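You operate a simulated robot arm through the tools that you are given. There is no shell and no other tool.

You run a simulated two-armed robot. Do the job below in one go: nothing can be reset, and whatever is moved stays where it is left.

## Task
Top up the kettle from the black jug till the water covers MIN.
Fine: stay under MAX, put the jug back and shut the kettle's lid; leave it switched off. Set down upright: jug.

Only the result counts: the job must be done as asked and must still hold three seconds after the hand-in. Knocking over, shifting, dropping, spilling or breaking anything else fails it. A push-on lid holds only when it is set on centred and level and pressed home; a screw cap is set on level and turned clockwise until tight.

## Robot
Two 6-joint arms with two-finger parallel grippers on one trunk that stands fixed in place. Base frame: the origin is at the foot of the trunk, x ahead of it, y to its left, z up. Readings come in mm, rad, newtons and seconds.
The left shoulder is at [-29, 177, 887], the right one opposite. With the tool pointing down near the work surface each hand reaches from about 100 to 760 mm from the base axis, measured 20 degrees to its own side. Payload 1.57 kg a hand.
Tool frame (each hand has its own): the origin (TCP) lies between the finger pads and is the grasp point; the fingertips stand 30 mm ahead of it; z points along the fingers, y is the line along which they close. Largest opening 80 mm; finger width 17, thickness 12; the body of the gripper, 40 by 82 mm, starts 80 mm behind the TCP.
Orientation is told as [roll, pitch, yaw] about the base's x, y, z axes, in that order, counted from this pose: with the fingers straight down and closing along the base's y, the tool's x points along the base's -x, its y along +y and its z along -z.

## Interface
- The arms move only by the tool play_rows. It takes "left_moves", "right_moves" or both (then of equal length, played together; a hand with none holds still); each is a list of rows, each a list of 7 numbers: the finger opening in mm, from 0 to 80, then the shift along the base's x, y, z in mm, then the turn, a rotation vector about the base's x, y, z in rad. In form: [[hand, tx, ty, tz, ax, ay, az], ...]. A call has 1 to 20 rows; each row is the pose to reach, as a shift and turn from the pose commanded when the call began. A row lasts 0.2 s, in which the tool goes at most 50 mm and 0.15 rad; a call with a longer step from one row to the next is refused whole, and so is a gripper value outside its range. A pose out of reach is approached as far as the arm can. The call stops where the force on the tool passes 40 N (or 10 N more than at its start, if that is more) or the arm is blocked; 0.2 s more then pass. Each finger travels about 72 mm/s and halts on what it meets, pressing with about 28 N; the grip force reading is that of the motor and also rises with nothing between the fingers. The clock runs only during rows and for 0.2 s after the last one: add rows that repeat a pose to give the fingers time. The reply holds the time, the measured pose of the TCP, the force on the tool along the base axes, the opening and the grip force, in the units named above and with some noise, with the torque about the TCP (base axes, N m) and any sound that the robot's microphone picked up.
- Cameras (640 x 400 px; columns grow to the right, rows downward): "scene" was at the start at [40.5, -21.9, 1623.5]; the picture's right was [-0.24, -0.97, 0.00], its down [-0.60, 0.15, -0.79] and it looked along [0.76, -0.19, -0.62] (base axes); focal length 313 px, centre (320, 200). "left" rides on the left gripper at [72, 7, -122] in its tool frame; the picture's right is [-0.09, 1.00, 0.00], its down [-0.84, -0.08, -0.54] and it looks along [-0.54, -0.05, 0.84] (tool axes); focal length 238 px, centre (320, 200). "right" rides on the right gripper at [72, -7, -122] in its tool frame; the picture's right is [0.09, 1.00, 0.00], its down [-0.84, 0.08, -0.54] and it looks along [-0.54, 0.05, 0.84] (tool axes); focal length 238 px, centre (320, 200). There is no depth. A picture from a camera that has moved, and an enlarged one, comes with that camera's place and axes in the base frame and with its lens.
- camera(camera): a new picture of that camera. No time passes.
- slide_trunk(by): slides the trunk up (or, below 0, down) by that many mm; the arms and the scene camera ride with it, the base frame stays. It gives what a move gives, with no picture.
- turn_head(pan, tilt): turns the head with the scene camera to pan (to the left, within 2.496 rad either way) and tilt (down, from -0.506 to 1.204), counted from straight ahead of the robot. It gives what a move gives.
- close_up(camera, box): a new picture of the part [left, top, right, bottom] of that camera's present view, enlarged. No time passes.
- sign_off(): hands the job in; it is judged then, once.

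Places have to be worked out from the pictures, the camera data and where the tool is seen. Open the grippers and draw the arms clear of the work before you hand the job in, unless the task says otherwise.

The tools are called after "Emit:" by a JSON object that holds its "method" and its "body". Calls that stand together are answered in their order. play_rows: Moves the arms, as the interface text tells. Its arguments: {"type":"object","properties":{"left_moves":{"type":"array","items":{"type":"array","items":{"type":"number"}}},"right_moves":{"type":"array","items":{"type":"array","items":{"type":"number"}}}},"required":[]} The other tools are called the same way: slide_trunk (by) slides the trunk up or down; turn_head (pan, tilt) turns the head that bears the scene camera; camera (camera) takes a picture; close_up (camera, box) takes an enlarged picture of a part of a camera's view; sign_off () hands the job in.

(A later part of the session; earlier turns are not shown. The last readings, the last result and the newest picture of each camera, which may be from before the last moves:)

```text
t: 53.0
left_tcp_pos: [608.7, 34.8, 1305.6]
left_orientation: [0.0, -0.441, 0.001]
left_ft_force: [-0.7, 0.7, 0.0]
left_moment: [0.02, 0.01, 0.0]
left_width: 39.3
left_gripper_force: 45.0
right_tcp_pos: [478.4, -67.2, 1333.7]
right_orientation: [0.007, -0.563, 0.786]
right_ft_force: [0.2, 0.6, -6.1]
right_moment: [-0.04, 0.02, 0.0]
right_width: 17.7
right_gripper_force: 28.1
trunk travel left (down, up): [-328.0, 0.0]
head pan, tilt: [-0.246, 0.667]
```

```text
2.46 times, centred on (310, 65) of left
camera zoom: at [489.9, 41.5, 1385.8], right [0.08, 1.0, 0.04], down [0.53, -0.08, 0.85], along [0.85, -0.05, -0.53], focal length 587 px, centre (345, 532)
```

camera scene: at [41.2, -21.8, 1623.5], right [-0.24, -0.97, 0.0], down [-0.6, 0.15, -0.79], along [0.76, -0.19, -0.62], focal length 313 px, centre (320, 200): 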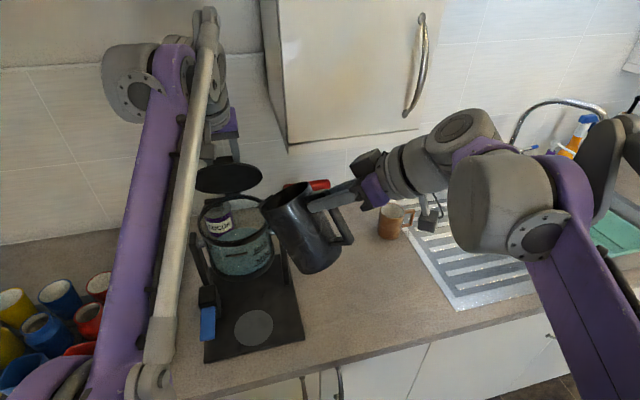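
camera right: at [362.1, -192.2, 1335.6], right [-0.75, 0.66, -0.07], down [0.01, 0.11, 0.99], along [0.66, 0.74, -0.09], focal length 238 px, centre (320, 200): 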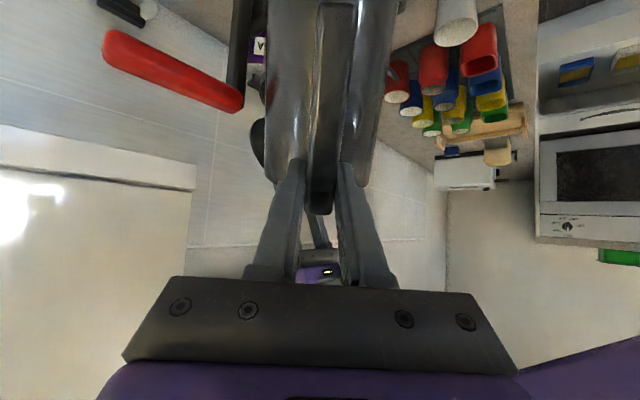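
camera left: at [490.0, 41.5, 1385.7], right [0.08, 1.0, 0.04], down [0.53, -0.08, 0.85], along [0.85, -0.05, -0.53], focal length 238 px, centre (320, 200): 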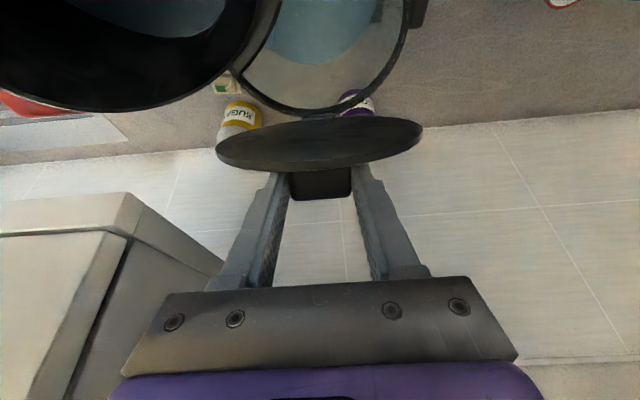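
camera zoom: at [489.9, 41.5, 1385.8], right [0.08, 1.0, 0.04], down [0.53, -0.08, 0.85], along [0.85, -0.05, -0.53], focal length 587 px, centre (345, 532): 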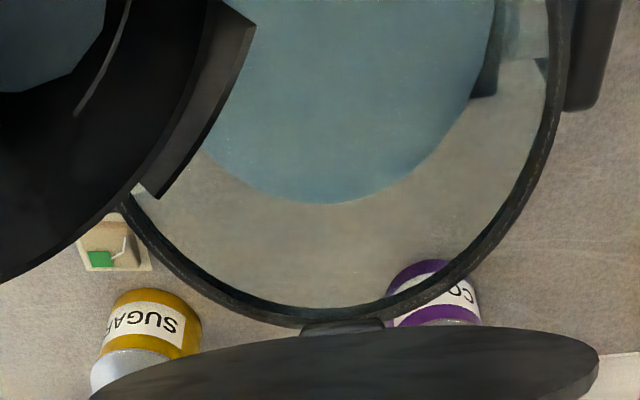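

The weight has dropped to about 6.1 N, so around 250 ml went over, and the flow has stopped at this tilt. I zoom in on the MIN mark to read the level.

Emit:
{"method": "close_up", "body": {"camera": "scene", "box": [210, 215, 280, 265]}}

Emit:
{"method": "close_up", "body": {"camera": "scene", "box": [240, 230, 275, 255]}}

```text
8.00 times, centred on (245, 240) of scene
camera zoom: at [41.1, -21.8, 1623.5], right [-0.24, -0.97, 0.0], down [-0.6, 0.15, -0.79], along [0.76, -0.19, -0.62], focal length 2506 px, centre (920, -120)
```

zoom: 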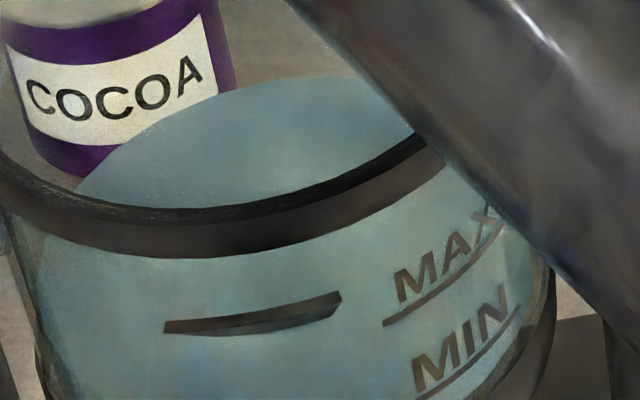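

```text
16.00 times, centred on (258, 242) of scene
camera zoom: at [41.1, -21.8, 1623.5], right [-0.24, -0.97, 0.0], down [-0.6, 0.15, -0.79], along [0.76, -0.19, -0.62], focal length 5012 px, centre (1320, -480)
```

zoom: 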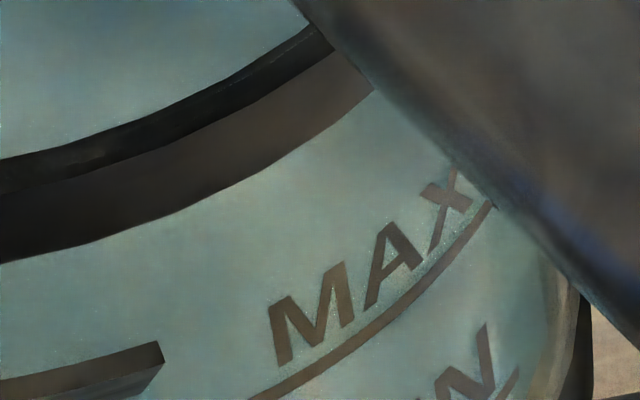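

From this steep angle the front waterline is hard to read, so I pour a bit more. I tilt to 58° and hold. Even the whole jug should stay under MAX.

Emit:
{"method": "play_rows", "body": {"right_moves": [[0, 2.1, 2.1, 0.8, -0.0185, 0.0185, 0], [0, 4.2, 4.2, 1.5, -0.037, 0.037, 0], [0, 6.3, 6.3, 2.3, -0.0555, 0.0555, 0], [0, 8.4, 8.4, 3, -0.074, 0.074, 0], [0, 8.4, 8.4, 3, -0.074, 0.074, 0]]}}

Emit:
{"method": "close_up", "body": {"camera": "scene", "box": [170, 150, 330, 290]}}

Emit:
{"method": "close_up", "body": {"camera": "left", "box": [180, 0, 440, 130]}}

```text
t: 54.2
left_tcp_pos: [607.7, 34.8, 1305.4]
left_orientation: [0.001, -0.439, 0.0]
left_ft_force: [-0.5, 1.0, 0.6]
left_moment: [-0.01, -0.03, 0.0]
left_width: 39.2
left_gripper_force: 43.7
right_tcp_pos: [487.3, -58.6, 1336.9]
right_orientation: [0.007, -0.46, 0.785]
right_ft_force: [-0.1, -0.4, -5.4]
right_moment: [0.04, -0.03, -0.01]
right_width: 18.0
right_gripper_force: 28.1
trunk travel left (down, up): [-328.0, 0.0]
head pan, tilt: [-0.246, 0.667]
```

```text
2.86 times, centred on (250, 220) of scene
camera zoom: at [41.0, -21.8, 1623.5], right [-0.24, -0.97, 0.0], down [-0.6, 0.15, -0.79], along [0.76, -0.19, -0.62], focal length 895 px, centre (520, 143)
```

zoom: 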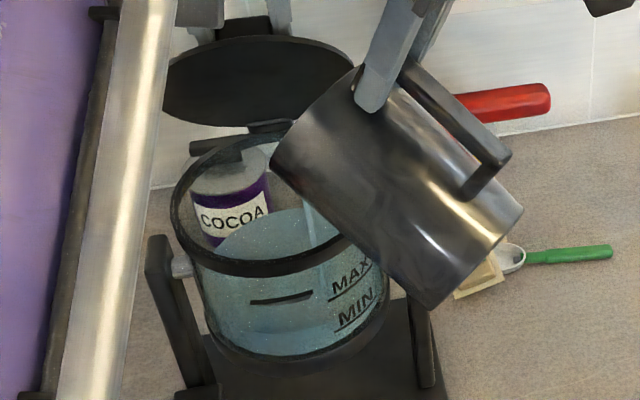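

```text
2.46 times, centred on (310, 65) of left
camera zoom: at [489.8, 41.5, 1385.8], right [0.08, 1.0, 0.04], down [0.53, -0.08, 0.85], along [0.85, -0.05, -0.53], focal length 587 px, centre (345, 532)
```

zoom: 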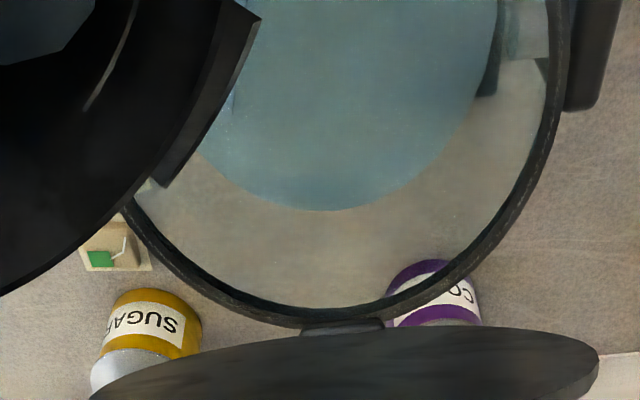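

The stream is still running and the weight is 5.4 N, with the level up about 12 mm. That puts it roughly at MIN. I hold here for a second to let the flow finish.

Emit:
{"method": "play_rows", "body": {"right_moves": [[0, 0, 0, 0, 0, 0, 0], [0, 0, 0, 0, 0, 0, 0], [0, 0, 0, 0, 0, 0, 0], [0, 0, 0, 0, 0, 0, 0]]}}

Emit:
{"method": "close_up", "body": {"camera": "scene", "box": [170, 150, 330, 290]}}

Emit:
{"method": "close_up", "body": {"camera": "left", "box": [180, 0, 440, 130]}}

```text
t: 55.2
left_tcp_pos: [609.1, 34.1, 1305.8]
left_orientation: [0.0, -0.441, -0.001]
left_ft_force: [-0.8, 0.7, 0.3]
left_moment: [-0.01, -0.05, -0.01]
left_width: 39.3
left_gripper_force: 44.4
right_tcp_pos: [488.3, -58.2, 1337.4]
right_orientation: [0.006, -0.46, 0.784]
right_ft_force: [-0.1, 1.1, -5.4]
right_moment: [0.0, -0.01, 0.0]
right_width: 17.8
right_gripper_force: 27.7
trunk travel left (down, up): [-328.0, 0.0]
head pan, tilt: [-0.246, 0.667]
```

```text
2.86 times, centred on (250, 220) of scene
camera zoom: at [41.0, -21.8, 1623.5], right [-0.24, -0.97, 0.0], down [-0.6, 0.15, -0.79], along [0.76, -0.19, -0.62], focal length 895 px, centre (520, 143)
```

zoom: 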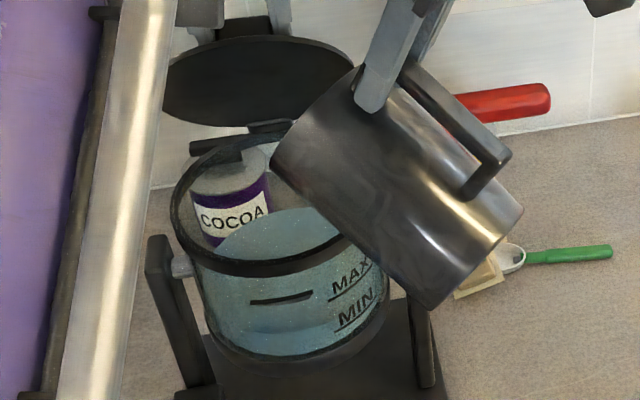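

```text
2.46 times, centred on (310, 65) of left
camera zoom: at [489.8, 41.5, 1385.8], right [0.08, 1.0, 0.04], down [0.53, -0.08, 0.85], along [0.85, -0.05, -0.53], focal length 587 px, centre (345, 532)
```

zoom: 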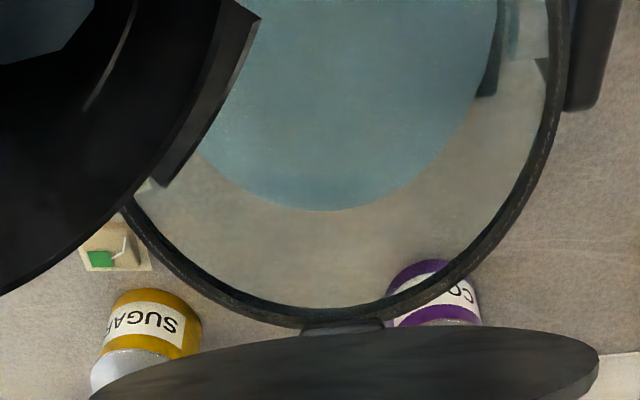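

Flow stopped at this tilt, and the level is about at MIN, so I need more. I tilt on to 64° and hold.

Emit:
{"method": "play_rows", "body": {"right_moves": [[0, 2.2, 2.2, 0.7, -0.0185, 0.0185, 0], [0, 4.5, 4.5, 1.4, -0.037, 0.037, 0], [0, 6.8, 6.8, 2.1, -0.0555, 0.0555, 0], [0, 9, 9, 2.8, -0.074, 0.074, 0], [0, 9, 9, 2.8, -0.074, 0.074, 0], [0, 9, 9, 2.8, -0.074, 0.074, 0], [0, 9, 9, 2.8, -0.074, 0.074, 0]]}}

Emit:
{"method": "close_up", "body": {"camera": "scene", "box": [170, 150, 330, 290]}}

Emit:
{"method": "close_up", "body": {"camera": "left", "box": [180, 0, 440, 130]}}

```text
t: 56.8
left_tcp_pos: [609.1, 34.8, 1306.0]
left_orientation: [0.0, -0.44, -0.001]
left_ft_force: [0.0, 0.5, 1.0]
left_moment: [0.0, -0.07, -0.02]
left_width: 39.1
left_gripper_force: 44.4
right_tcp_pos: [496.2, -47.9, 1340.5]
right_orientation: [0.007, -0.353, 0.786]
right_ft_force: [-0.3, -0.2, -5.0]
right_moment: [0.05, -0.05, 0.0]
right_width: 17.9
right_gripper_force: 28.3
trunk travel left (down, up): [-328.0, 0.0]
head pan, tilt: [-0.246, 0.667]
```

```text
2.86 times, centred on (250, 220) of scene
camera zoom: at [40.9, -21.8, 1623.5], right [-0.24, -0.97, 0.0], down [-0.6, 0.15, -0.79], along [0.76, -0.19, -0.62], focal length 895 px, centre (520, 143)
```

zoom: 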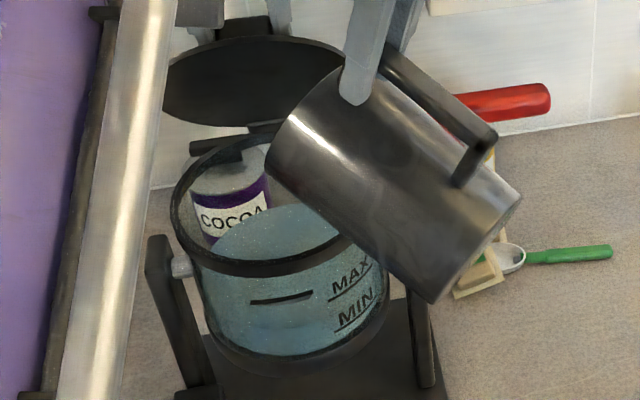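

```text
2.46 times, centred on (310, 65) of left
camera zoom: at [489.8, 41.5, 1385.8], right [0.08, 1.0, 0.04], down [0.53, -0.08, 0.85], along [0.85, -0.05, -0.53], focal length 587 px, centre (345, 532)
```

zoom: 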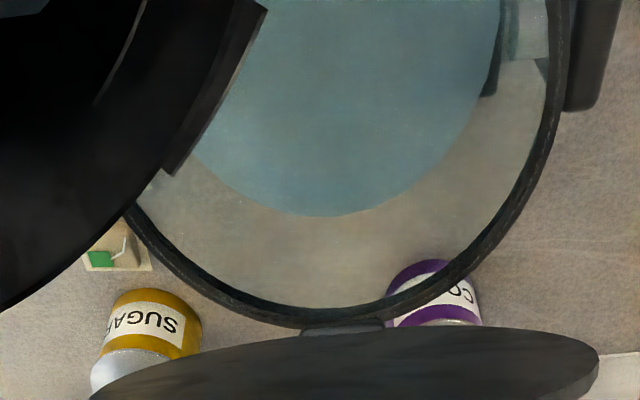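

Back-edge measurements from two cameras agree on a 17–19 mm rise, which puts the level near z≈1090, about 7 mm over MIN. I tilt a little more, to 67°, for a safer margin.

Emit:
{"method": "play_rows", "body": {"right_moves": [[0, 0.4, 0.9, -0.5, -0.0185, 0.0185, 0], [0, 0.8, 1.8, -1.1, -0.037, 0.037, 0], [0, 0.8, 1.8, -1.1, -0.037, 0.037, 0], [0, 0.8, 1.8, -1.1, -0.037, 0.037, 0], [0, 0.8, 1.8, -1.1, -0.037, 0.037, 0]]}}

Emit:
{"method": "close_up", "body": {"camera": "scene", "box": [170, 150, 330, 290]}}

Emit:
{"method": "close_up", "body": {"camera": "left", "box": [180, 0, 440, 130]}}

```text
t: 58.0
left_tcp_pos: [608.6, 35.4, 1305.8]
left_orientation: [0.0, -0.441, 0.0]
left_ft_force: [-0.1, 0.8, 0.9]
left_moment: [0.02, -0.08, 0.01]
left_width: 39.3
left_gripper_force: 44.7
right_tcp_pos: [497.0, -47.9, 1339.5]
right_orientation: [0.006, -0.303, 0.785]
right_ft_force: [-0.1, 0.0, -4.4]
right_moment: [0.04, -0.07, 0.0]
right_width: 17.9
right_gripper_force: 27.8
trunk travel left (down, up): [-328.0, 0.0]
head pan, tilt: [-0.246, 0.667]
```

```text
2.86 times, centred on (250, 220) of scene
camera zoom: at [40.9, -21.8, 1623.5], right [-0.24, -0.97, 0.0], down [-0.6, 0.15, -0.79], along [0.76, -0.19, -0.62], focal length 895 px, centre (520, 143)
```

zoom: 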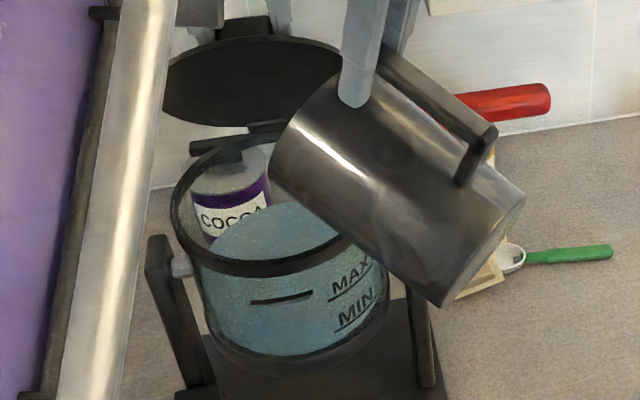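

```text
2.46 times, centred on (310, 65) of left
camera zoom: at [489.7, 41.5, 1385.9], right [0.08, 1.0, 0.04], down [0.53, -0.08, 0.85], along [0.85, -0.05, -0.53], focal length 587 px, centre (345, 532)
```

zoom: 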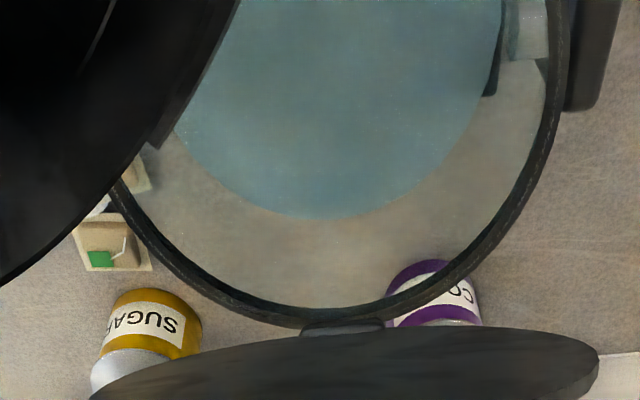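

The level is now about 20 mm up, near z≈1092, roughly 9 mm above MIN and well under MAX. I tilt the jug back up over the kettle, keeping the spout above the opening.

Emit:
{"method": "play_rows", "body": {"right_moves": [[0, -7, -7, -0.8, 0.055, -0.055, 0], [0, -13.9, -13.9, -1.7, 0.111, -0.111, 0], [0, -20, -20, -3, 0.165, -0.165, 0], [0, -25.5, -25.5, -4.5, 0.218, -0.218, 0], [0, -31, -31, -6, 0.2715, -0.2715, 0], [0, -35.5, -35.5, -10.5, 0.325, -0.325, 0], [0, -40, -40, -15.5, 0.38, -0.38, 0], [0, -44, -44, -20.3, 0.432, -0.432, 0], [0, -44, -44, -20.3, 0.432, -0.432, 0], [0, -44, -44, -20.3, 0.432, -0.432, 0]]}}

Emit:
{"method": "close_up", "body": {"camera": "scene", "box": [170, 130, 370, 290]}}

Emit:
{"method": "camera", "body": {"camera": "left"}}

```text
t: 60.2
left_tcp_pos: [607.7, 34.6, 1306.5]
left_orientation: [0.0, -0.44, 0.001]
left_ft_force: [0.3, 1.1, 0.8]
left_moment: [-0.01, -0.02, 0.02]
left_width: 39.1
left_gripper_force: 44.4
right_tcp_pos: [451.9, -91.2, 1319.2]
right_orientation: [0.006, -0.912, 0.784]
right_ft_force: [-0.4, -0.7, -5.1]
right_moment: [-0.1, 0.1, -0.02]
right_width: 18.0
right_gripper_force: 28.2
trunk travel left (down, up): [-328.0, 0.0]
head pan, tilt: [-0.246, 0.667]
```

```text
2.50 times, centred on (270, 210) of scene
camera zoom: at [40.8, -21.8, 1623.5], right [-0.24, -0.97, 0.0], down [-0.6, 0.15, -0.79], along [0.76, -0.19, -0.62], focal length 783 px, centre (445, 175)
```

zoom: 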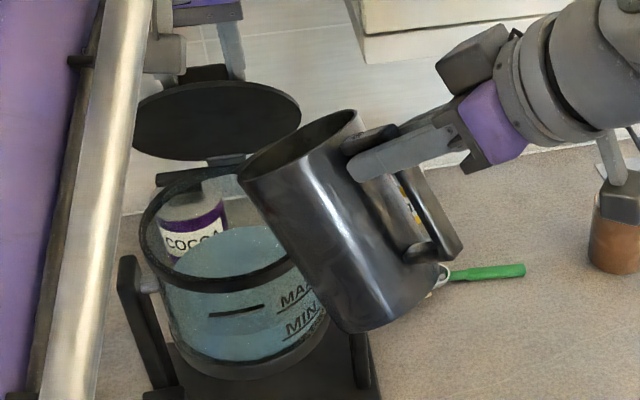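

```text
taken
camera left: at [489.6, 41.5, 1385.9], right [0.08, 1.0, 0.04], down [0.53, -0.08, 0.85], along [0.85, -0.05, -0.53], focal length 238 px, centre (320, 200)
```

left: 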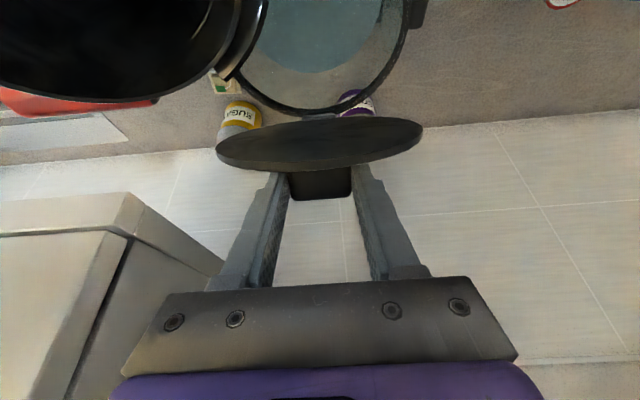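

The jug is back at 32° with no drip. I retreat it and bring it upright at the standoff.

Emit:
{"method": "play_rows", "body": {"right_moves": [[0, -6, -6, 0, 0, 0, 0], [0, -15, -15, 0, 0, 0, 0], [0, -25, -25, 0, 0, 0, 0], [0, -34, -34, 0, 0.02, -0.02, 0], [0, -38, -39, 1, 0.07, -0.07, 0], [0, -40, -41, 2, 0.15, -0.15, 0], [0, -42, -43, 3, 0.23, -0.23, 0], [0, -44.5, -45.5, 4.5, 0.31, -0.31, 0], [0, -46.5, -47.5, 5.4, 0.37, -0.37, 0], [0, -47.6, -48.6, 5.9, 0.3949, -0.3949, 0], [0, -47.6, -48.6, 5.9, 0.3949, -0.3949, 0]]}}

Emit:
{"method": "camera", "body": {"camera": "scene"}}

```text
t: 62.6
left_tcp_pos: [608.3, 35.5, 1306.5]
left_orientation: [0.0, -0.441, -0.001]
left_ft_force: [-0.7, -0.1, -0.2]
left_moment: [0.0, 0.02, -0.06]
left_width: 39.4
left_gripper_force: 44.2
right_tcp_pos: [406.1, -137.8, 1324.3]
right_orientation: [0.007, -1.47, 0.784]
right_ft_force: [0.2, 0.0, -4.1]
right_moment: [-0.21, 0.26, -0.07]
right_width: 17.9
right_gripper_force: 27.6
trunk travel left (down, up): [-328.0, 0.0]
head pan, tilt: [-0.246, 0.667]
```

```text
taken
camera scene: at [40.8, -21.8, 1623.5], right [-0.24, -0.97, 0.0], down [-0.6, 0.15, -0.79], along [0.76, -0.19, -0.62], focal length 313 px, centre (320, 200)
```

scene: 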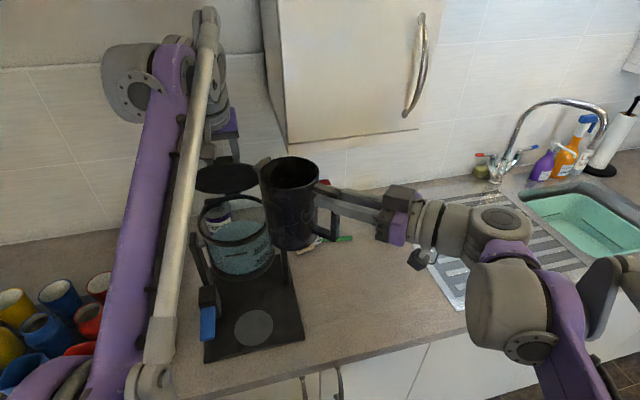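

The jug is upright with all of its motion offsets undone. I carry it back to above its original spot, turning it back to its original heading.

Emit:
{"method": "play_rows", "body": {"right_moves": [[0, 1, -6, 0, 0, 0, 0.01], [0, 4, -22, 0, 0, 0, 0.03], [0, 8, -46, 0, 0, 0, 0.06], [0, 12, -74, 0, 0, 0, 0.095], [0, 17, -102, 0, 0, 0, 0.13], [0, 21, -130, 0, 0, 0, 0.165], [0, 25, -156, 0, 0, 0, 0.2], [0, 28, -178, 0, 0, 0, 0.23], [0, 29.7, -192, 0, 0, 0, 0.245], [0, 29.7, -192, 0, 0, 0, 0.245]]}}

Emit:
{"method": "play_rows", "body": {"right_moves": [[0, 0, 0, -12, 0, 0, 0], [0, 0, 0, -40, 0, 0, 0], [0, 0, 0, -72, 0, 0, 0], [0, 0, 0, -104, 0, 0, 0], [0, 0, 0, -136, 0, 0, 0], [0, 0, 0, -168, 0, 0, 0], [0, 0, 0, -200, 0, 0, 0], [0, 0, 0, -230, 0, 0, 0], [0, 0, 0, -255, 0, 0, 0], [0, 0, 0, -272, 0, 0, 0], [0, 0, 0, -280, 0, 0, 0], [0, 0, 0, -280, 0, 0, 0]]}}

Emit:
{"method": "camera", "body": {"camera": "scene"}}

Emit:
{"method": "close_up", "body": {"camera": "scene", "box": [330, 230, 490, 330]}}

```text
t: 64.8
left_tcp_pos: [609.7, 34.6, 1306.2]
left_orientation: [-0.001, -0.441, 0.001]
left_ft_force: [-0.9, 1.0, 0.9]
left_moment: [0.13, -0.02, 0.07]
left_width: 39.4
left_gripper_force: 44.7
right_tcp_pos: [436.0, -331.6, 1324.9]
right_orientation: [0.007, -1.469, 1.029]
right_ft_force: [0.5, 0.4, -4.1]
right_moment: [-0.29, 0.19, -0.01]
right_width: 17.8
right_gripper_force: 28.3
trunk travel left (down, up): [-328.0, 0.0]
head pan, tilt: [-0.246, 0.667]
```

```text
t: 67.4
left_tcp_pos: [608.2, 34.5, 1307.1]
left_orientation: [0.001, -0.44, 0.0]
left_ft_force: [-0.4, 1.9, -0.1]
left_moment: [0.06, 0.02, -0.03]
left_width: 39.1
left_gripper_force: 44.5
right_tcp_pos: [436.5, -332.2, 1044.2]
right_orientation: [0.009, -1.471, 1.031]
right_ft_force: [-0.6, 0.3, -4.3]
right_moment: [-0.27, 0.21, 0.02]
right_width: 18.0
right_gripper_force: 28.4
trunk travel left (down, up): [-328.0, 0.0]
head pan, tilt: [-0.246, 0.667]
```

```text
taken
camera scene: at [40.8, -21.8, 1623.5], right [-0.24, -0.97, 0.0], down [-0.6, 0.15, -0.79], along [0.76, -0.19, -0.62], focal length 313 px, centre (320, 200)
```

scene: 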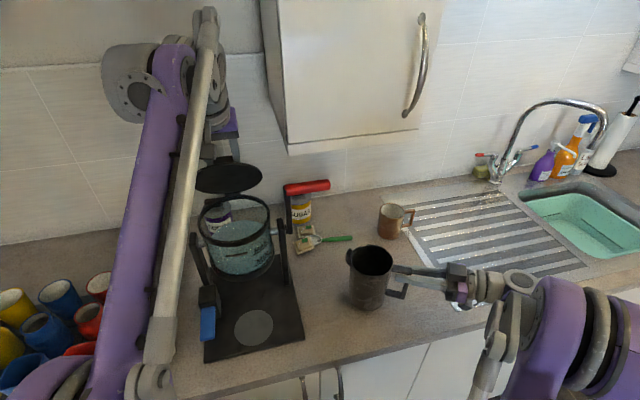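

```text
4.00 times, centred on (410, 280) of scene
camera zoom: at [40.8, -21.8, 1623.5], right [-0.24, -0.97, 0.0], down [-0.6, 0.15, -0.79], along [0.76, -0.19, -0.62], focal length 1253 px, centre (-40, -120)
```

zoom: 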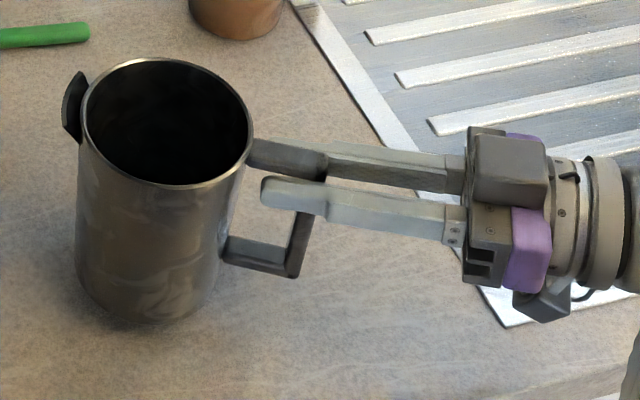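

The jug hangs level 15 mm above its original spot and now weighs 4.2 N. I lower it the last bit gently onto the counter.

Emit:
{"method": "play_rows", "body": {"right_moves": [[0, 0, 0, -4, 0, 0, 0], [0, 0, 0, -8, 0, 0, 0], [0, 0, 0, -11, 0, 0, 0], [0, 0, 0, -13, 0, 0, 0], [0, 0, 0, -14.5, 0, 0, 0], [0, 0, 0, -15.5, 0, 0, 0], [0, 0, 0, -15.5, 0, 0, 0]]}}

Emit:
{"method": "close_up", "body": {"camera": "scene", "box": [330, 230, 490, 330]}}

```text
t: 69.0
left_tcp_pos: [607.3, 36.0, 1305.8]
left_orientation: [0.001, -0.441, 0.001]
left_ft_force: [0.0, 1.7, -1.0]
left_moment: [0.02, -0.04, 0.0]
left_width: 39.3
left_gripper_force: 45.3
right_tcp_pos: [435.0, -331.5, 1029.6]
right_orientation: [0.007, -1.472, 1.031]
right_ft_force: [-0.2, -0.3, -2.0]
right_moment: [-0.18, 0.08, 0.03]
right_width: 17.8
right_gripper_force: 28.5
trunk travel left (down, up): [-328.0, 0.0]
head pan, tilt: [-0.246, 0.667]
```

```text
4.00 times, centred on (410, 280) of scene
camera zoom: at [40.8, -21.8, 1623.5], right [-0.24, -0.97, 0.0], down [-0.6, 0.15, -0.79], along [0.76, -0.19, -0.62], focal length 1253 px, centre (-40, -120)
```

zoom: 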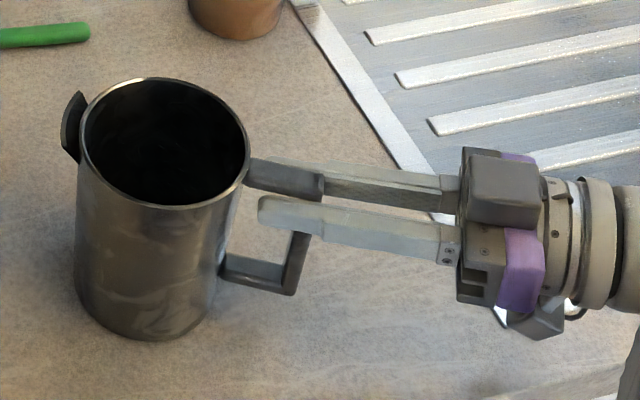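

The jug is half supported (2 N left), so I ease down another 1.5 mm.

Emit:
{"method": "play_rows", "body": {"right_moves": [[0, 0, 0, -0.5, 0, 0, 0], [0, 0, 0, -1, 0, 0, 0], [0, 0, 0, -1.5, 0, 0, 0], [0, 0, 0, -1.5, 0, 0, 0]]}}

```text
t: 70.0
left_tcp_pos: [607.0, 34.9, 1306.4]
left_orientation: [0.0, -0.444, 0.0]
left_ft_force: [0.4, 0.6, -4.7]
left_moment: [0.06, 0.16, 0.09]
left_width: 39.3
left_gripper_force: 44.1
right_tcp_pos: [434.7, -330.8, 1028.3]
right_orientation: [-0.006, -1.476, 1.043]
right_ft_force: [1.1, -5.3, 15.2]
right_moment: [0.61, -0.34, -0.04]
right_width: 17.9
right_gripper_force: 28.0
trunk travel left (down, up): [-328.0, 0.0]
head pan, tilt: [-0.246, 0.667]
```

Now it presses down with 15 N, so I raise 0.8 mm to unload before releasing.

Emit:
{"method": "play_rows", "body": {"right_moves": [[0, 0, 0, 0.4, 0, 0, 0], [0, 0, 0, 0.8, 0, 0, 0], [0, 0, 0, 0.8, 0, 0, 0]]}}

Emit:
{"method": "close_up", "body": {"camera": "right", "box": [220, 0, 420, 250]}}

```text
t: 70.8
left_tcp_pos: [608.0, 34.1, 1306.6]
left_orientation: [-0.001, -0.442, 0.0]
left_ft_force: [-0.7, -0.1, 1.0]
left_moment: [-0.07, -0.02, 0.0]
left_width: 39.1
left_gripper_force: 44.5
right_tcp_pos: [434.4, -331.6, 1029.0]
right_orientation: [0.004, -1.472, 1.037]
right_ft_force: [3.2, -1.0, 10.6]
right_moment: [0.61, -0.46, -0.24]
right_width: 18.1
right_gripper_force: 28.1
trunk travel left (down, up): [-328.0, 0.0]
head pan, tilt: [-0.246, 0.667]
```

```text
1.60 times, centred on (320, 125) of right
camera zoom: at [374.4, -446.5, 968.2], right [-0.86, 0.5, -0.09], down [-0.3, -0.35, 0.89], along [0.41, 0.79, 0.45], focal length 381 px, centre (320, 320)
```

zoom: 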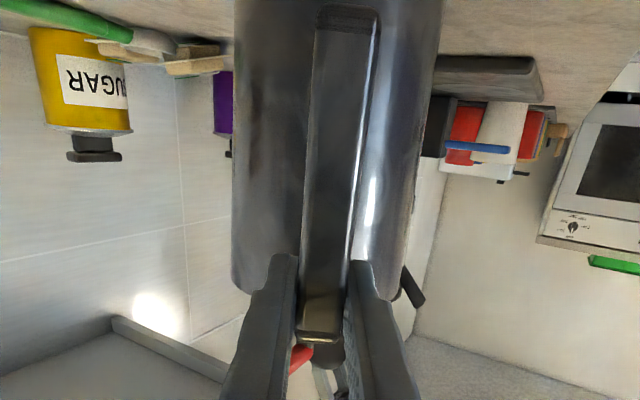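

Emit:
{"method": "play_rows", "body": {"right_moves": [[0, 0, 0, 0.4, 0, 0, 0], [0, 0, 0, 0.6, 0, 0, 0], [0, 0, 0, 0.6, 0, 0, 0]]}}

```text
t: 71.6
left_tcp_pos: [607.8, 35.4, 1305.1]
left_orientation: [0.001, -0.443, -0.001]
left_ft_force: [1.3, -1.4, 4.0]
left_moment: [-0.03, -0.26, -0.06]
left_width: 39.3
left_gripper_force: 44.8
right_tcp_pos: [434.7, -331.4, 1027.8]
right_orientation: [0.008, -1.472, 1.031]
right_ft_force: [1.1, 1.6, 3.9]
right_moment: [0.32, -0.27, -0.08]
right_width: 17.9
right_gripper_force: 28.2
trunk travel left (down, up): [-328.0, 0.0]
head pan, tilt: [-0.246, 0.667]
```

The load is nearly neutral, so I open the right fingers to release the handle.

Emit:
{"method": "play_rows", "body": {"right_moves": [[20, 0, 0, 0, 0, 0, 0], [30, 0, 0, 0, 0, 0, 0], [50, 0, 0, 0, 0, 0, 0], [80, 0, 0, 0, 0, 0, 0], [80, 0, 0, 0, 0, 0, 0], [80, 0, 0, 0, 0, 0, 0]]}}

Emit:
{"method": "close_up", "body": {"camera": "scene", "box": [330, 230, 490, 330]}}

Emit:
{"method": "close_up", "body": {"camera": "right", "box": [220, 0, 420, 250]}}

```text
t: 73.0
left_tcp_pos: [608.3, 35.4, 1306.4]
left_orientation: [0.001, -0.44, -0.001]
left_ft_force: [0.6, 0.5, 3.1]
left_moment: [0.0, -0.26, -0.01]
left_width: 39.5
left_gripper_force: 44.5
right_tcp_pos: [434.3, -331.9, 1028.2]
right_orientation: [0.007, -1.471, 1.031]
right_ft_force: [0.3, 0.0, 0.5]
right_moment: [0.03, -0.03, 0.03]
right_width: 80.0
right_gripper_force: 0.1
trunk travel left (down, up): [-328.0, 0.0]
head pan, tilt: [-0.246, 0.667]
```

```text
4.00 times, centred on (410, 280) of scene
camera zoom: at [40.6, -21.8, 1623.5], right [-0.24, -0.97, 0.0], down [-0.6, 0.15, -0.79], along [0.76, -0.19, -0.62], focal length 1253 px, centre (-40, -120)
```

zoom: 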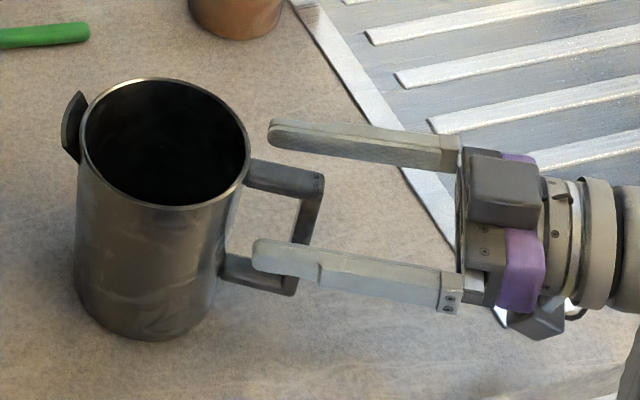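

```text
1.60 times, centred on (320, 125) of right
camera zoom: at [374.8, -446.8, 968.2], right [-0.86, 0.5, -0.09], down [-0.3, -0.35, 0.89], along [0.41, 0.79, 0.45], focal length 381 px, centre (320, 320)
```

zoom: 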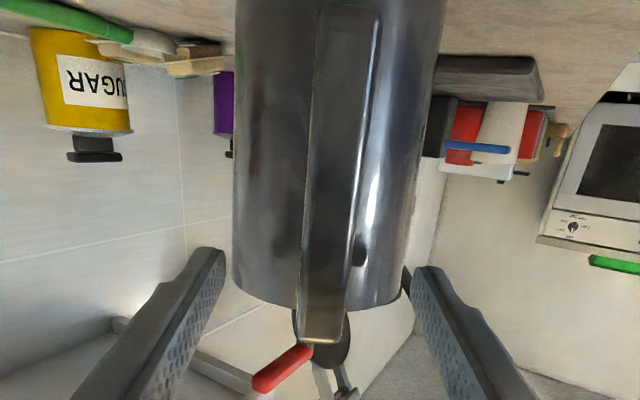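

The jug stands upright back where it was. I withdraw the right hand straight back along the handle line, then up.

Emit:
{"method": "play_rows", "body": {"right_moves": [[80, -7, -11.5, 0, 0, 0, 0], [80, -18, -30, 0, 0, 0, 0], [80, -31, -51.5, 0, 0, 0, 0], [80, -44, -73, 0, 0, 0, 0], [80, -50, -85, 35, 0, 0, 0], [80, -50, -85, 80, 0, 0, 0], [80, -50, -85, 125, 0, 0, 0], [80, -50, -85, 125, 0, 0, 0]]}}

Emit:
{"method": "camera", "body": {"camera": "right"}}

Emit:
{"method": "close_up", "body": {"camera": "scene", "box": [170, 130, 450, 330]}}

```text
t: 74.8
left_tcp_pos: [607.8, 35.4, 1306.1]
left_orientation: [-0.001, -0.44, 0.001]
left_ft_force: [-0.7, 0.6, -0.8]
left_moment: [-0.12, 0.11, -0.12]
left_width: 39.1
left_gripper_force: 44.7
right_tcp_pos: [386.7, -415.0, 1153.6]
right_orientation: [0.0, -1.472, 1.032]
right_ft_force: [-0.8, 0.0, 0.3]
right_moment: [0.0, 0.02, 0.0]
right_width: 79.9
right_gripper_force: 0.0
right hand out of reach, approached as far as the arm can: row 7, 8
trunk travel left (down, up): [-328.0, 0.0]
head pan, tilt: [-0.246, 0.667]
```

```text
taken
camera right: at [326.4, -530.2, 1093.1], right [-0.86, 0.5, -0.09], down [-0.3, -0.35, 0.89], along [0.41, 0.79, 0.45], focal length 238 px, centre (320, 200)
```

right: 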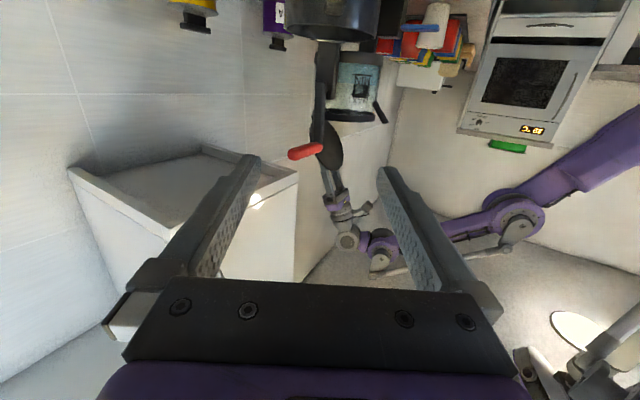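

```text
2.00 times, centred on (310, 230) of scene
camera zoom: at [40.5, -21.7, 1623.5], right [-0.24, -0.97, 0.0], down [-0.6, 0.15, -0.79], along [0.76, -0.19, -0.62], focal length 626 px, centre (340, 140)
```

zoom: 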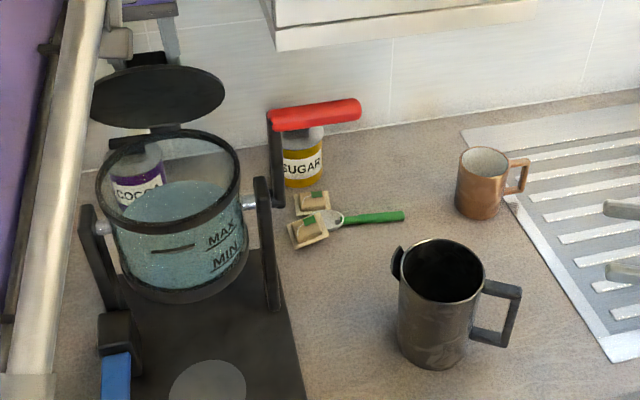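

The right camera now sits at about water height, so I zoom in on the kettle through it.

Emit:
{"method": "close_up", "body": {"camera": "right", "box": [310, 40, 400, 130]}}

Emit:
{"method": "close_up", "body": {"camera": "right", "box": [335, 50, 385, 115]}}

```text
4.44 times, centred on (355, 85) of right
camera zoom: at [326.4, -530.2, 1093.1], right [-0.86, 0.5, -0.09], down [-0.3, -0.35, 0.89], along [0.41, 0.79, 0.45], focal length 1059 px, centre (164, 711)
```

zoom: 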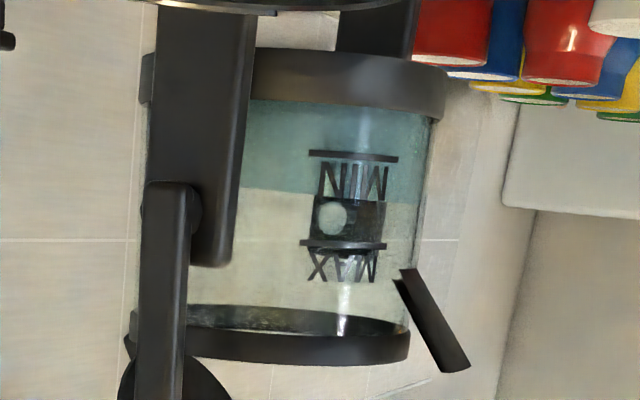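

```text
6.15 times, centred on (360, 82) of right
camera zoom: at [326.4, -530.2, 1093.1], right [-0.86, 0.5, -0.09], down [-0.3, -0.35, 0.89], along [0.41, 0.79, 0.45], focal length 1467 px, centre (74, 923)
```

zoom: 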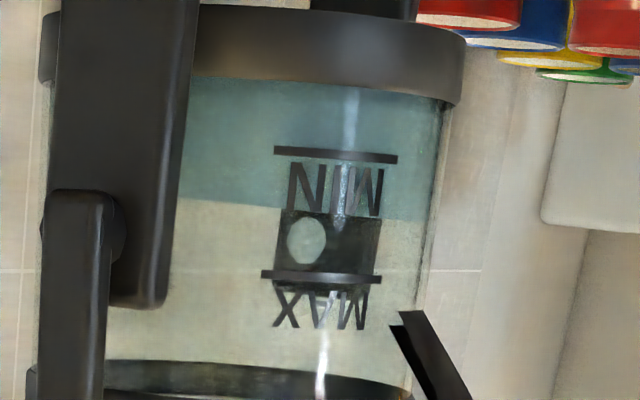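

Confirmed: the water stands above the MIN line, about 40% of the way to MAX. Now I swing the lid closed with the left hand along the hinge arc, first halfway.

Emit:
{"method": "play_rows", "body": {"left_moves": [[20, -5.7, 0, -2.8, 0, -0.05, 0], [20, -11.6, 0, -6, 0, -0.1, 0], [20, -17.1, 0, -9.4, 0, -0.15, 0], [20, -22.6, -0.2, -13.1, 0, -0.2, 0], [20, -27.7, -0.2, -17, 0, -0.25, 0], [20, -32.8, -0.3, -21.2, 0, -0.3, 0], [20, -37.5, -0.3, -25.6, 0, -0.35, 0], [20, -42.2, -0.4, -30.3, 0, -0.4, 0], [20, -46.5, -0.4, -35.2, 0, -0.45, 0], [20, -50.6, -0.5, -40.3, 0, -0.5, 0], [20, -54.4, -0.5, -45.6, 0, -0.55, 0], [20, -58, -0.5, -51.1, 0, -0.6, 0], [20, -58, -0.5, -51.1, 0, -0.6, 0]]}}

Emit:
{"method": "close_up", "body": {"camera": "right", "box": [300, 20, 400, 200]}}

```text
t: 77.6
left_tcp_pos: [549.4, 34.7, 1255.6]
left_orientation: [0.0, -1.042, 0.001]
left_ft_force: [-4.0, -2.7, 1.1]
left_moment: [0.03, 0.13, -0.22]
left_width: 39.5
left_gripper_force: 45.0
right_tcp_pos: [387.2, -416.2, 1153.0]
right_orientation: [-0.004, -1.47, 1.034]
right_ft_force: [-0.2, 0.2, 0.0]
right_moment: [-0.01, 0.0, 0.03]
right_width: 80.1
right_gripper_force: 0.0
trunk travel left (down, up): [-328.0, 0.0]
head pan, tilt: [-0.246, 0.667]
```

```text
2.22 times, centred on (350, 110) of right
camera zoom: at [325.9, -530.8, 1092.6], right [-0.86, 0.5, -0.09], down [-0.3, -0.35, 0.89], along [0.41, 0.79, 0.45], focal length 530 px, centre (253, 400)
```

zoom: 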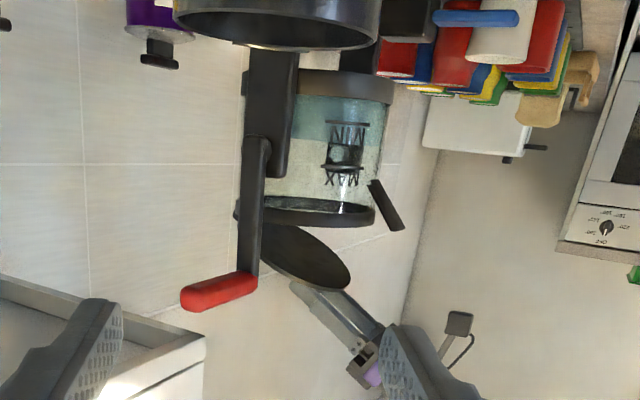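

The lid is halfway down with low forces, so I continue to nearly closed.

Emit:
{"method": "play_rows", "body": {"left_moves": [[20, -3.2, 0, -5.7, 0, -0.05, 0], [20, -6.2, 0, -11.5, 0, -0.1, 0], [20, -8.9, 0, -17.5, 0, -0.15, 0], [20, -11.3, -0.2, -23.6, 0, -0.2, 0], [20, -13.3, -0.2, -29.8, 0, -0.25, 0], [20, -15.1, -0.3, -36.1, 0, -0.3, 0], [20, -16.5, -0.3, -42.5, 0, -0.35, 0], [20, -17.7, -0.3, -48.9, 0, -0.4, 0], [20, -18.2, -0.3, -52.8, 0, -0.43, 0], [20, -18.2, -0.3, -52.8, 0, -0.43, 0]]}}

Emit:
{"method": "close_up", "body": {"camera": "right", "box": [310, 40, 400, 180]}}

Emit:
{"method": "close_up", "body": {"camera": "scene", "box": [170, 150, 330, 270]}}

```text
t: 79.8
left_tcp_pos: [529.8, 34.3, 1202.3]
left_orientation: [-0.013, -1.471, 0.015]
left_ft_force: [-13.3, 2.9, -9.3]
left_moment: [0.11, 1.44, 0.08]
left_width: 39.5
left_gripper_force: 44.5
right_tcp_pos: [386.1, -415.0, 1153.3]
right_orientation: [-0.006, -1.471, 1.038]
right_ft_force: [-0.1, 0.2, 0.0]
right_moment: [0.0, 0.0, 0.03]
right_width: 80.1
right_gripper_force: 0.0
trunk travel left (down, up): [-328.0, 0.0]
head pan, tilt: [-0.246, 0.667]
```

```text
2.86 times, centred on (355, 110) of right
camera zoom: at [325.5, -530.0, 1093.0], right [-0.86, 0.5, -0.09], down [-0.3, -0.35, 0.89], along [0.41, 0.79, 0.45], focal length 681 px, centre (220, 457)
```

zoom: 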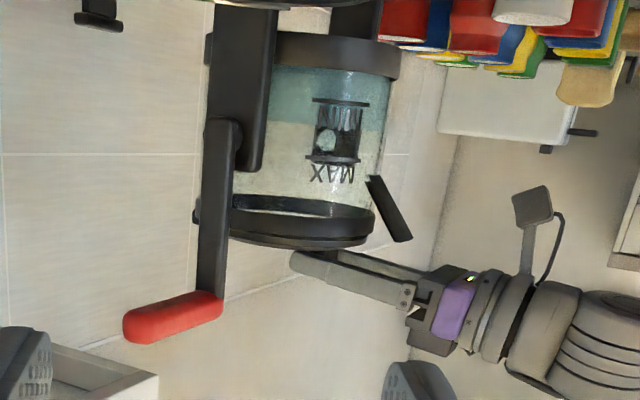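

```text
3.33 times, centred on (250, 210) of scene
camera zoom: at [39.2, -21.3, 1623.5], right [-0.24, -0.97, 0.0], down [-0.6, 0.15, -0.79], along [0.76, -0.19, -0.62], focal length 1044 px, centre (553, 167)
```

zoom: 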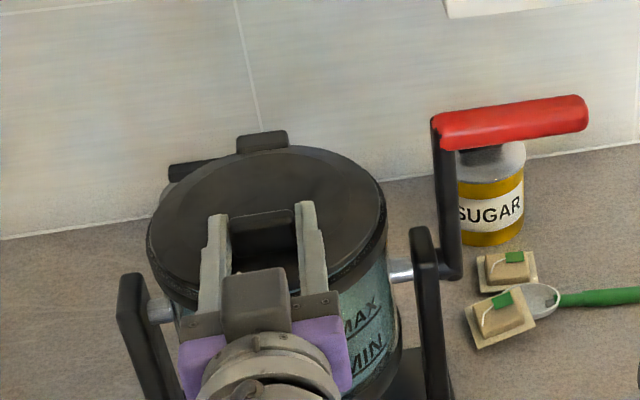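

The lid is almost shut, with the hand slightly ahead of it in rotation. I ease forward and down to settle it.

Emit:
{"method": "play_rows", "body": {"left_moves": [[20, 1, 0, -1, 0, 0.01, 0], [20, 2, 0, -2, 0, 0.015, 0], [20, 2.5, 0, -3, 0, 0.015, 0], [20, 2.5, 0, -3, 0, 0.015, 0]]}}

Emit:
{"method": "close_up", "body": {"camera": "right", "box": [320, 80, 390, 150]}}

```text
t: 80.8
left_tcp_pos: [532.0, 35.1, 1201.1]
left_orientation: [0.004, -1.459, 0.0]
left_ft_force: [-11.5, 3.4, 12.3]
left_moment: [0.12, -1.4, 0.01]
left_width: 39.2
left_gripper_force: 44.8
right_tcp_pos: [384.9, -415.0, 1154.7]
right_orientation: [-0.023, -1.471, 1.055]
right_ft_force: [-0.2, 0.5, -0.1]
right_moment: [0.03, 0.04, -0.02]
right_width: 80.1
right_gripper_force: 0.1
trunk travel left (down, up): [-328.0, 0.0]
head pan, tilt: [-0.246, 0.667]
```

```text
5.71 times, centred on (355, 115) of right
camera zoom: at [324.1, -530.0, 1093.7], right [-0.86, 0.5, -0.09], down [-0.3, -0.35, 0.89], along [0.41, 0.79, 0.45], focal length 1362 px, centre (120, 686)
```

zoom: 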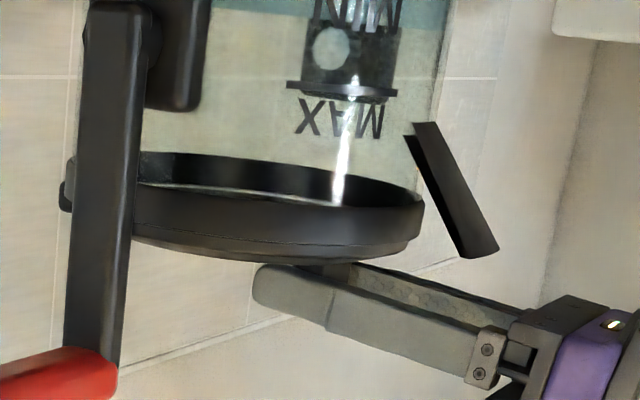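

The lid is now seated: upward reaction 12 N and the seam looks flush. I open the left fingers to release the knob.

Emit:
{"method": "play_rows", "body": {"left_moves": [[45, 0, 0, 0, 0, 0, 0], [60, 0, 0, 0, 0, 0, 0], [80, 0, 0, 0, 0, 0, 0], [80, 0, 0, 0, 0, 0, 0], [80, 0, 0, 0, 0, 0, 0]]}}

Emit:
{"method": "close_up", "body": {"camera": "right", "box": [320, 80, 390, 150]}}

Emit:
{"method": "close_up", "body": {"camera": "scene", "box": [170, 150, 330, 270]}}

```text
t: 82.0
left_tcp_pos: [535.4, 34.6, 1199.0]
left_orientation: [-0.007, -1.456, 0.006]
left_ft_force: [-0.8, -0.1, 0.2]
left_moment: [-0.04, -0.06, 0.02]
left_width: 80.0
left_gripper_force: 0.1
right_tcp_pos: [388.3, -414.5, 1153.3]
right_orientation: [0.001, -1.472, 1.031]
right_ft_force: [0.0, 0.3, 0.4]
right_moment: [-0.03, 0.02, 0.01]
right_width: 80.0
right_gripper_force: 0.1
trunk travel left (down, up): [-328.0, 0.0]
head pan, tilt: [-0.246, 0.667]
```

```text
5.71 times, centred on (355, 115) of right
camera zoom: at [326.5, -530.4, 1092.6], right [-0.86, 0.5, -0.09], down [-0.3, -0.35, 0.89], along [0.41, 0.79, 0.45], focal length 1362 px, centre (120, 686)
```

zoom: 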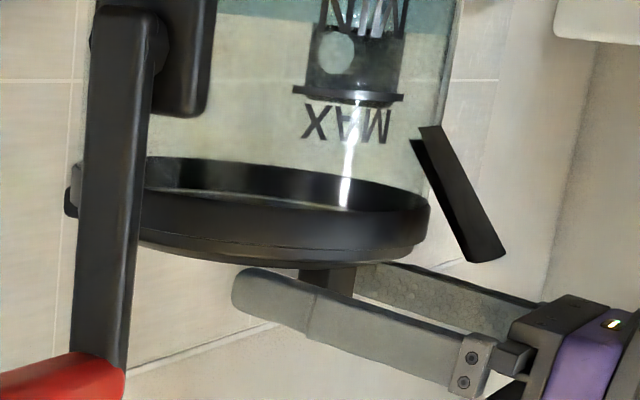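

```text
3.33 times, centred on (250, 210) of scene
camera zoom: at [40.5, -21.9, 1623.5], right [-0.24, -0.97, 0.0], down [-0.6, 0.15, -0.79], along [0.76, -0.19, -0.62], focal length 1044 px, centre (553, 167)
```

zoom: 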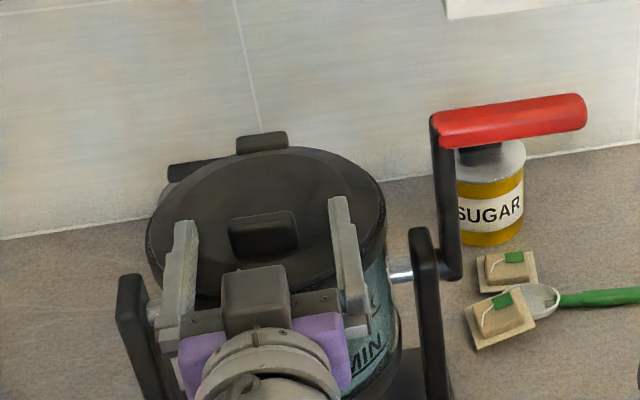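

The lid is shut and flush. I back the left hand out along −x, lifting it a few mm off the lid.

Emit:
{"method": "play_rows", "body": {"left_moves": [[80, -1, 0, 3, 0, 0, 0], [80, -8, 0, 5, 0, 0, 0], [80, -25, 0, 6, 0, 0, 0], [80, -45, 0, 6, 0, 0, 0], [80, -65, 0, 7, 0, 0, 0], [80, -80, 0, 10, 0, 0, 0], [80, -80, 0, 10, 0, 0, 0]]}}

Emit:
{"method": "camera", "body": {"camera": "left"}}

Emit:
{"method": "camera", "body": {"camera": "scene"}}

Emit:
{"method": "close_up", "body": {"camera": "right", "box": [300, 40, 420, 170]}}

```text
t: 83.6
left_tcp_pos: [454.6, 34.6, 1208.4]
left_orientation: [-0.004, -1.456, 0.006]
left_ft_force: [-0.3, 0.4, 0.1]
left_moment: [-0.01, -0.02, 0.02]
left_width: 79.8
left_gripper_force: 0.2
right_tcp_pos: [387.5, -415.6, 1152.3]
right_orientation: [0.005, -1.47, 1.03]
right_ft_force: [-0.3, -0.4, 0.4]
right_moment: [-0.03, 0.04, 0.01]
right_width: 80.1
right_gripper_force: 0.1
trunk travel left (down, up): [-328.0, 0.0]
head pan, tilt: [-0.246, 0.667]
```

```text
taken
camera left: at [324.0, 41.1, 1151.6], right [0.01, 1.0, 0.09], down [-0.44, -0.08, 0.89], along [0.9, -0.05, 0.44], focal length 238 px, centre (320, 200)
```

left: 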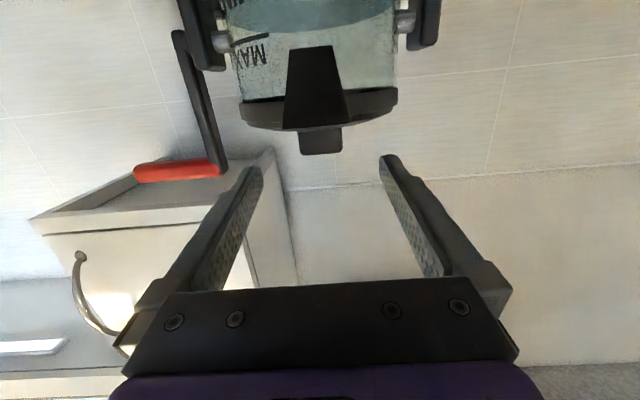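

```text
taken
camera scene: at [40.9, -22.1, 1623.5], right [-0.24, -0.97, 0.0], down [-0.6, 0.15, -0.79], along [0.76, -0.19, -0.62], focal length 313 px, centre (320, 200)
```

scene: 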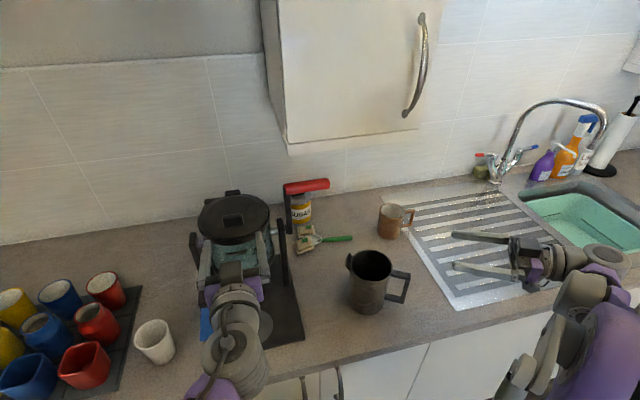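

```text
3.08 times, centred on (360, 105) of right
camera zoom: at [326.8, -530.5, 1092.5], right [-0.86, 0.5, -0.09], down [-0.3, -0.35, 0.89], along [0.41, 0.79, 0.45], focal length 733 px, centre (197, 492)
```

zoom: 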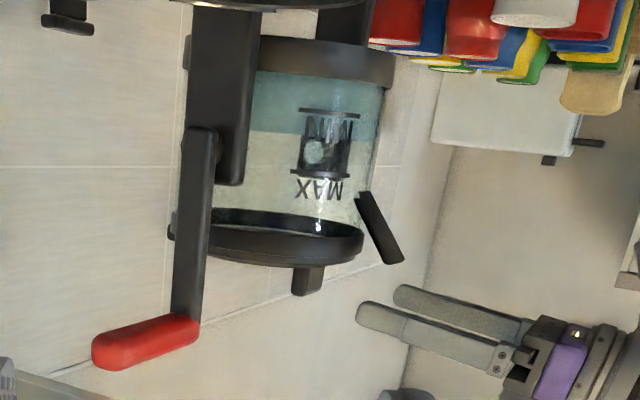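

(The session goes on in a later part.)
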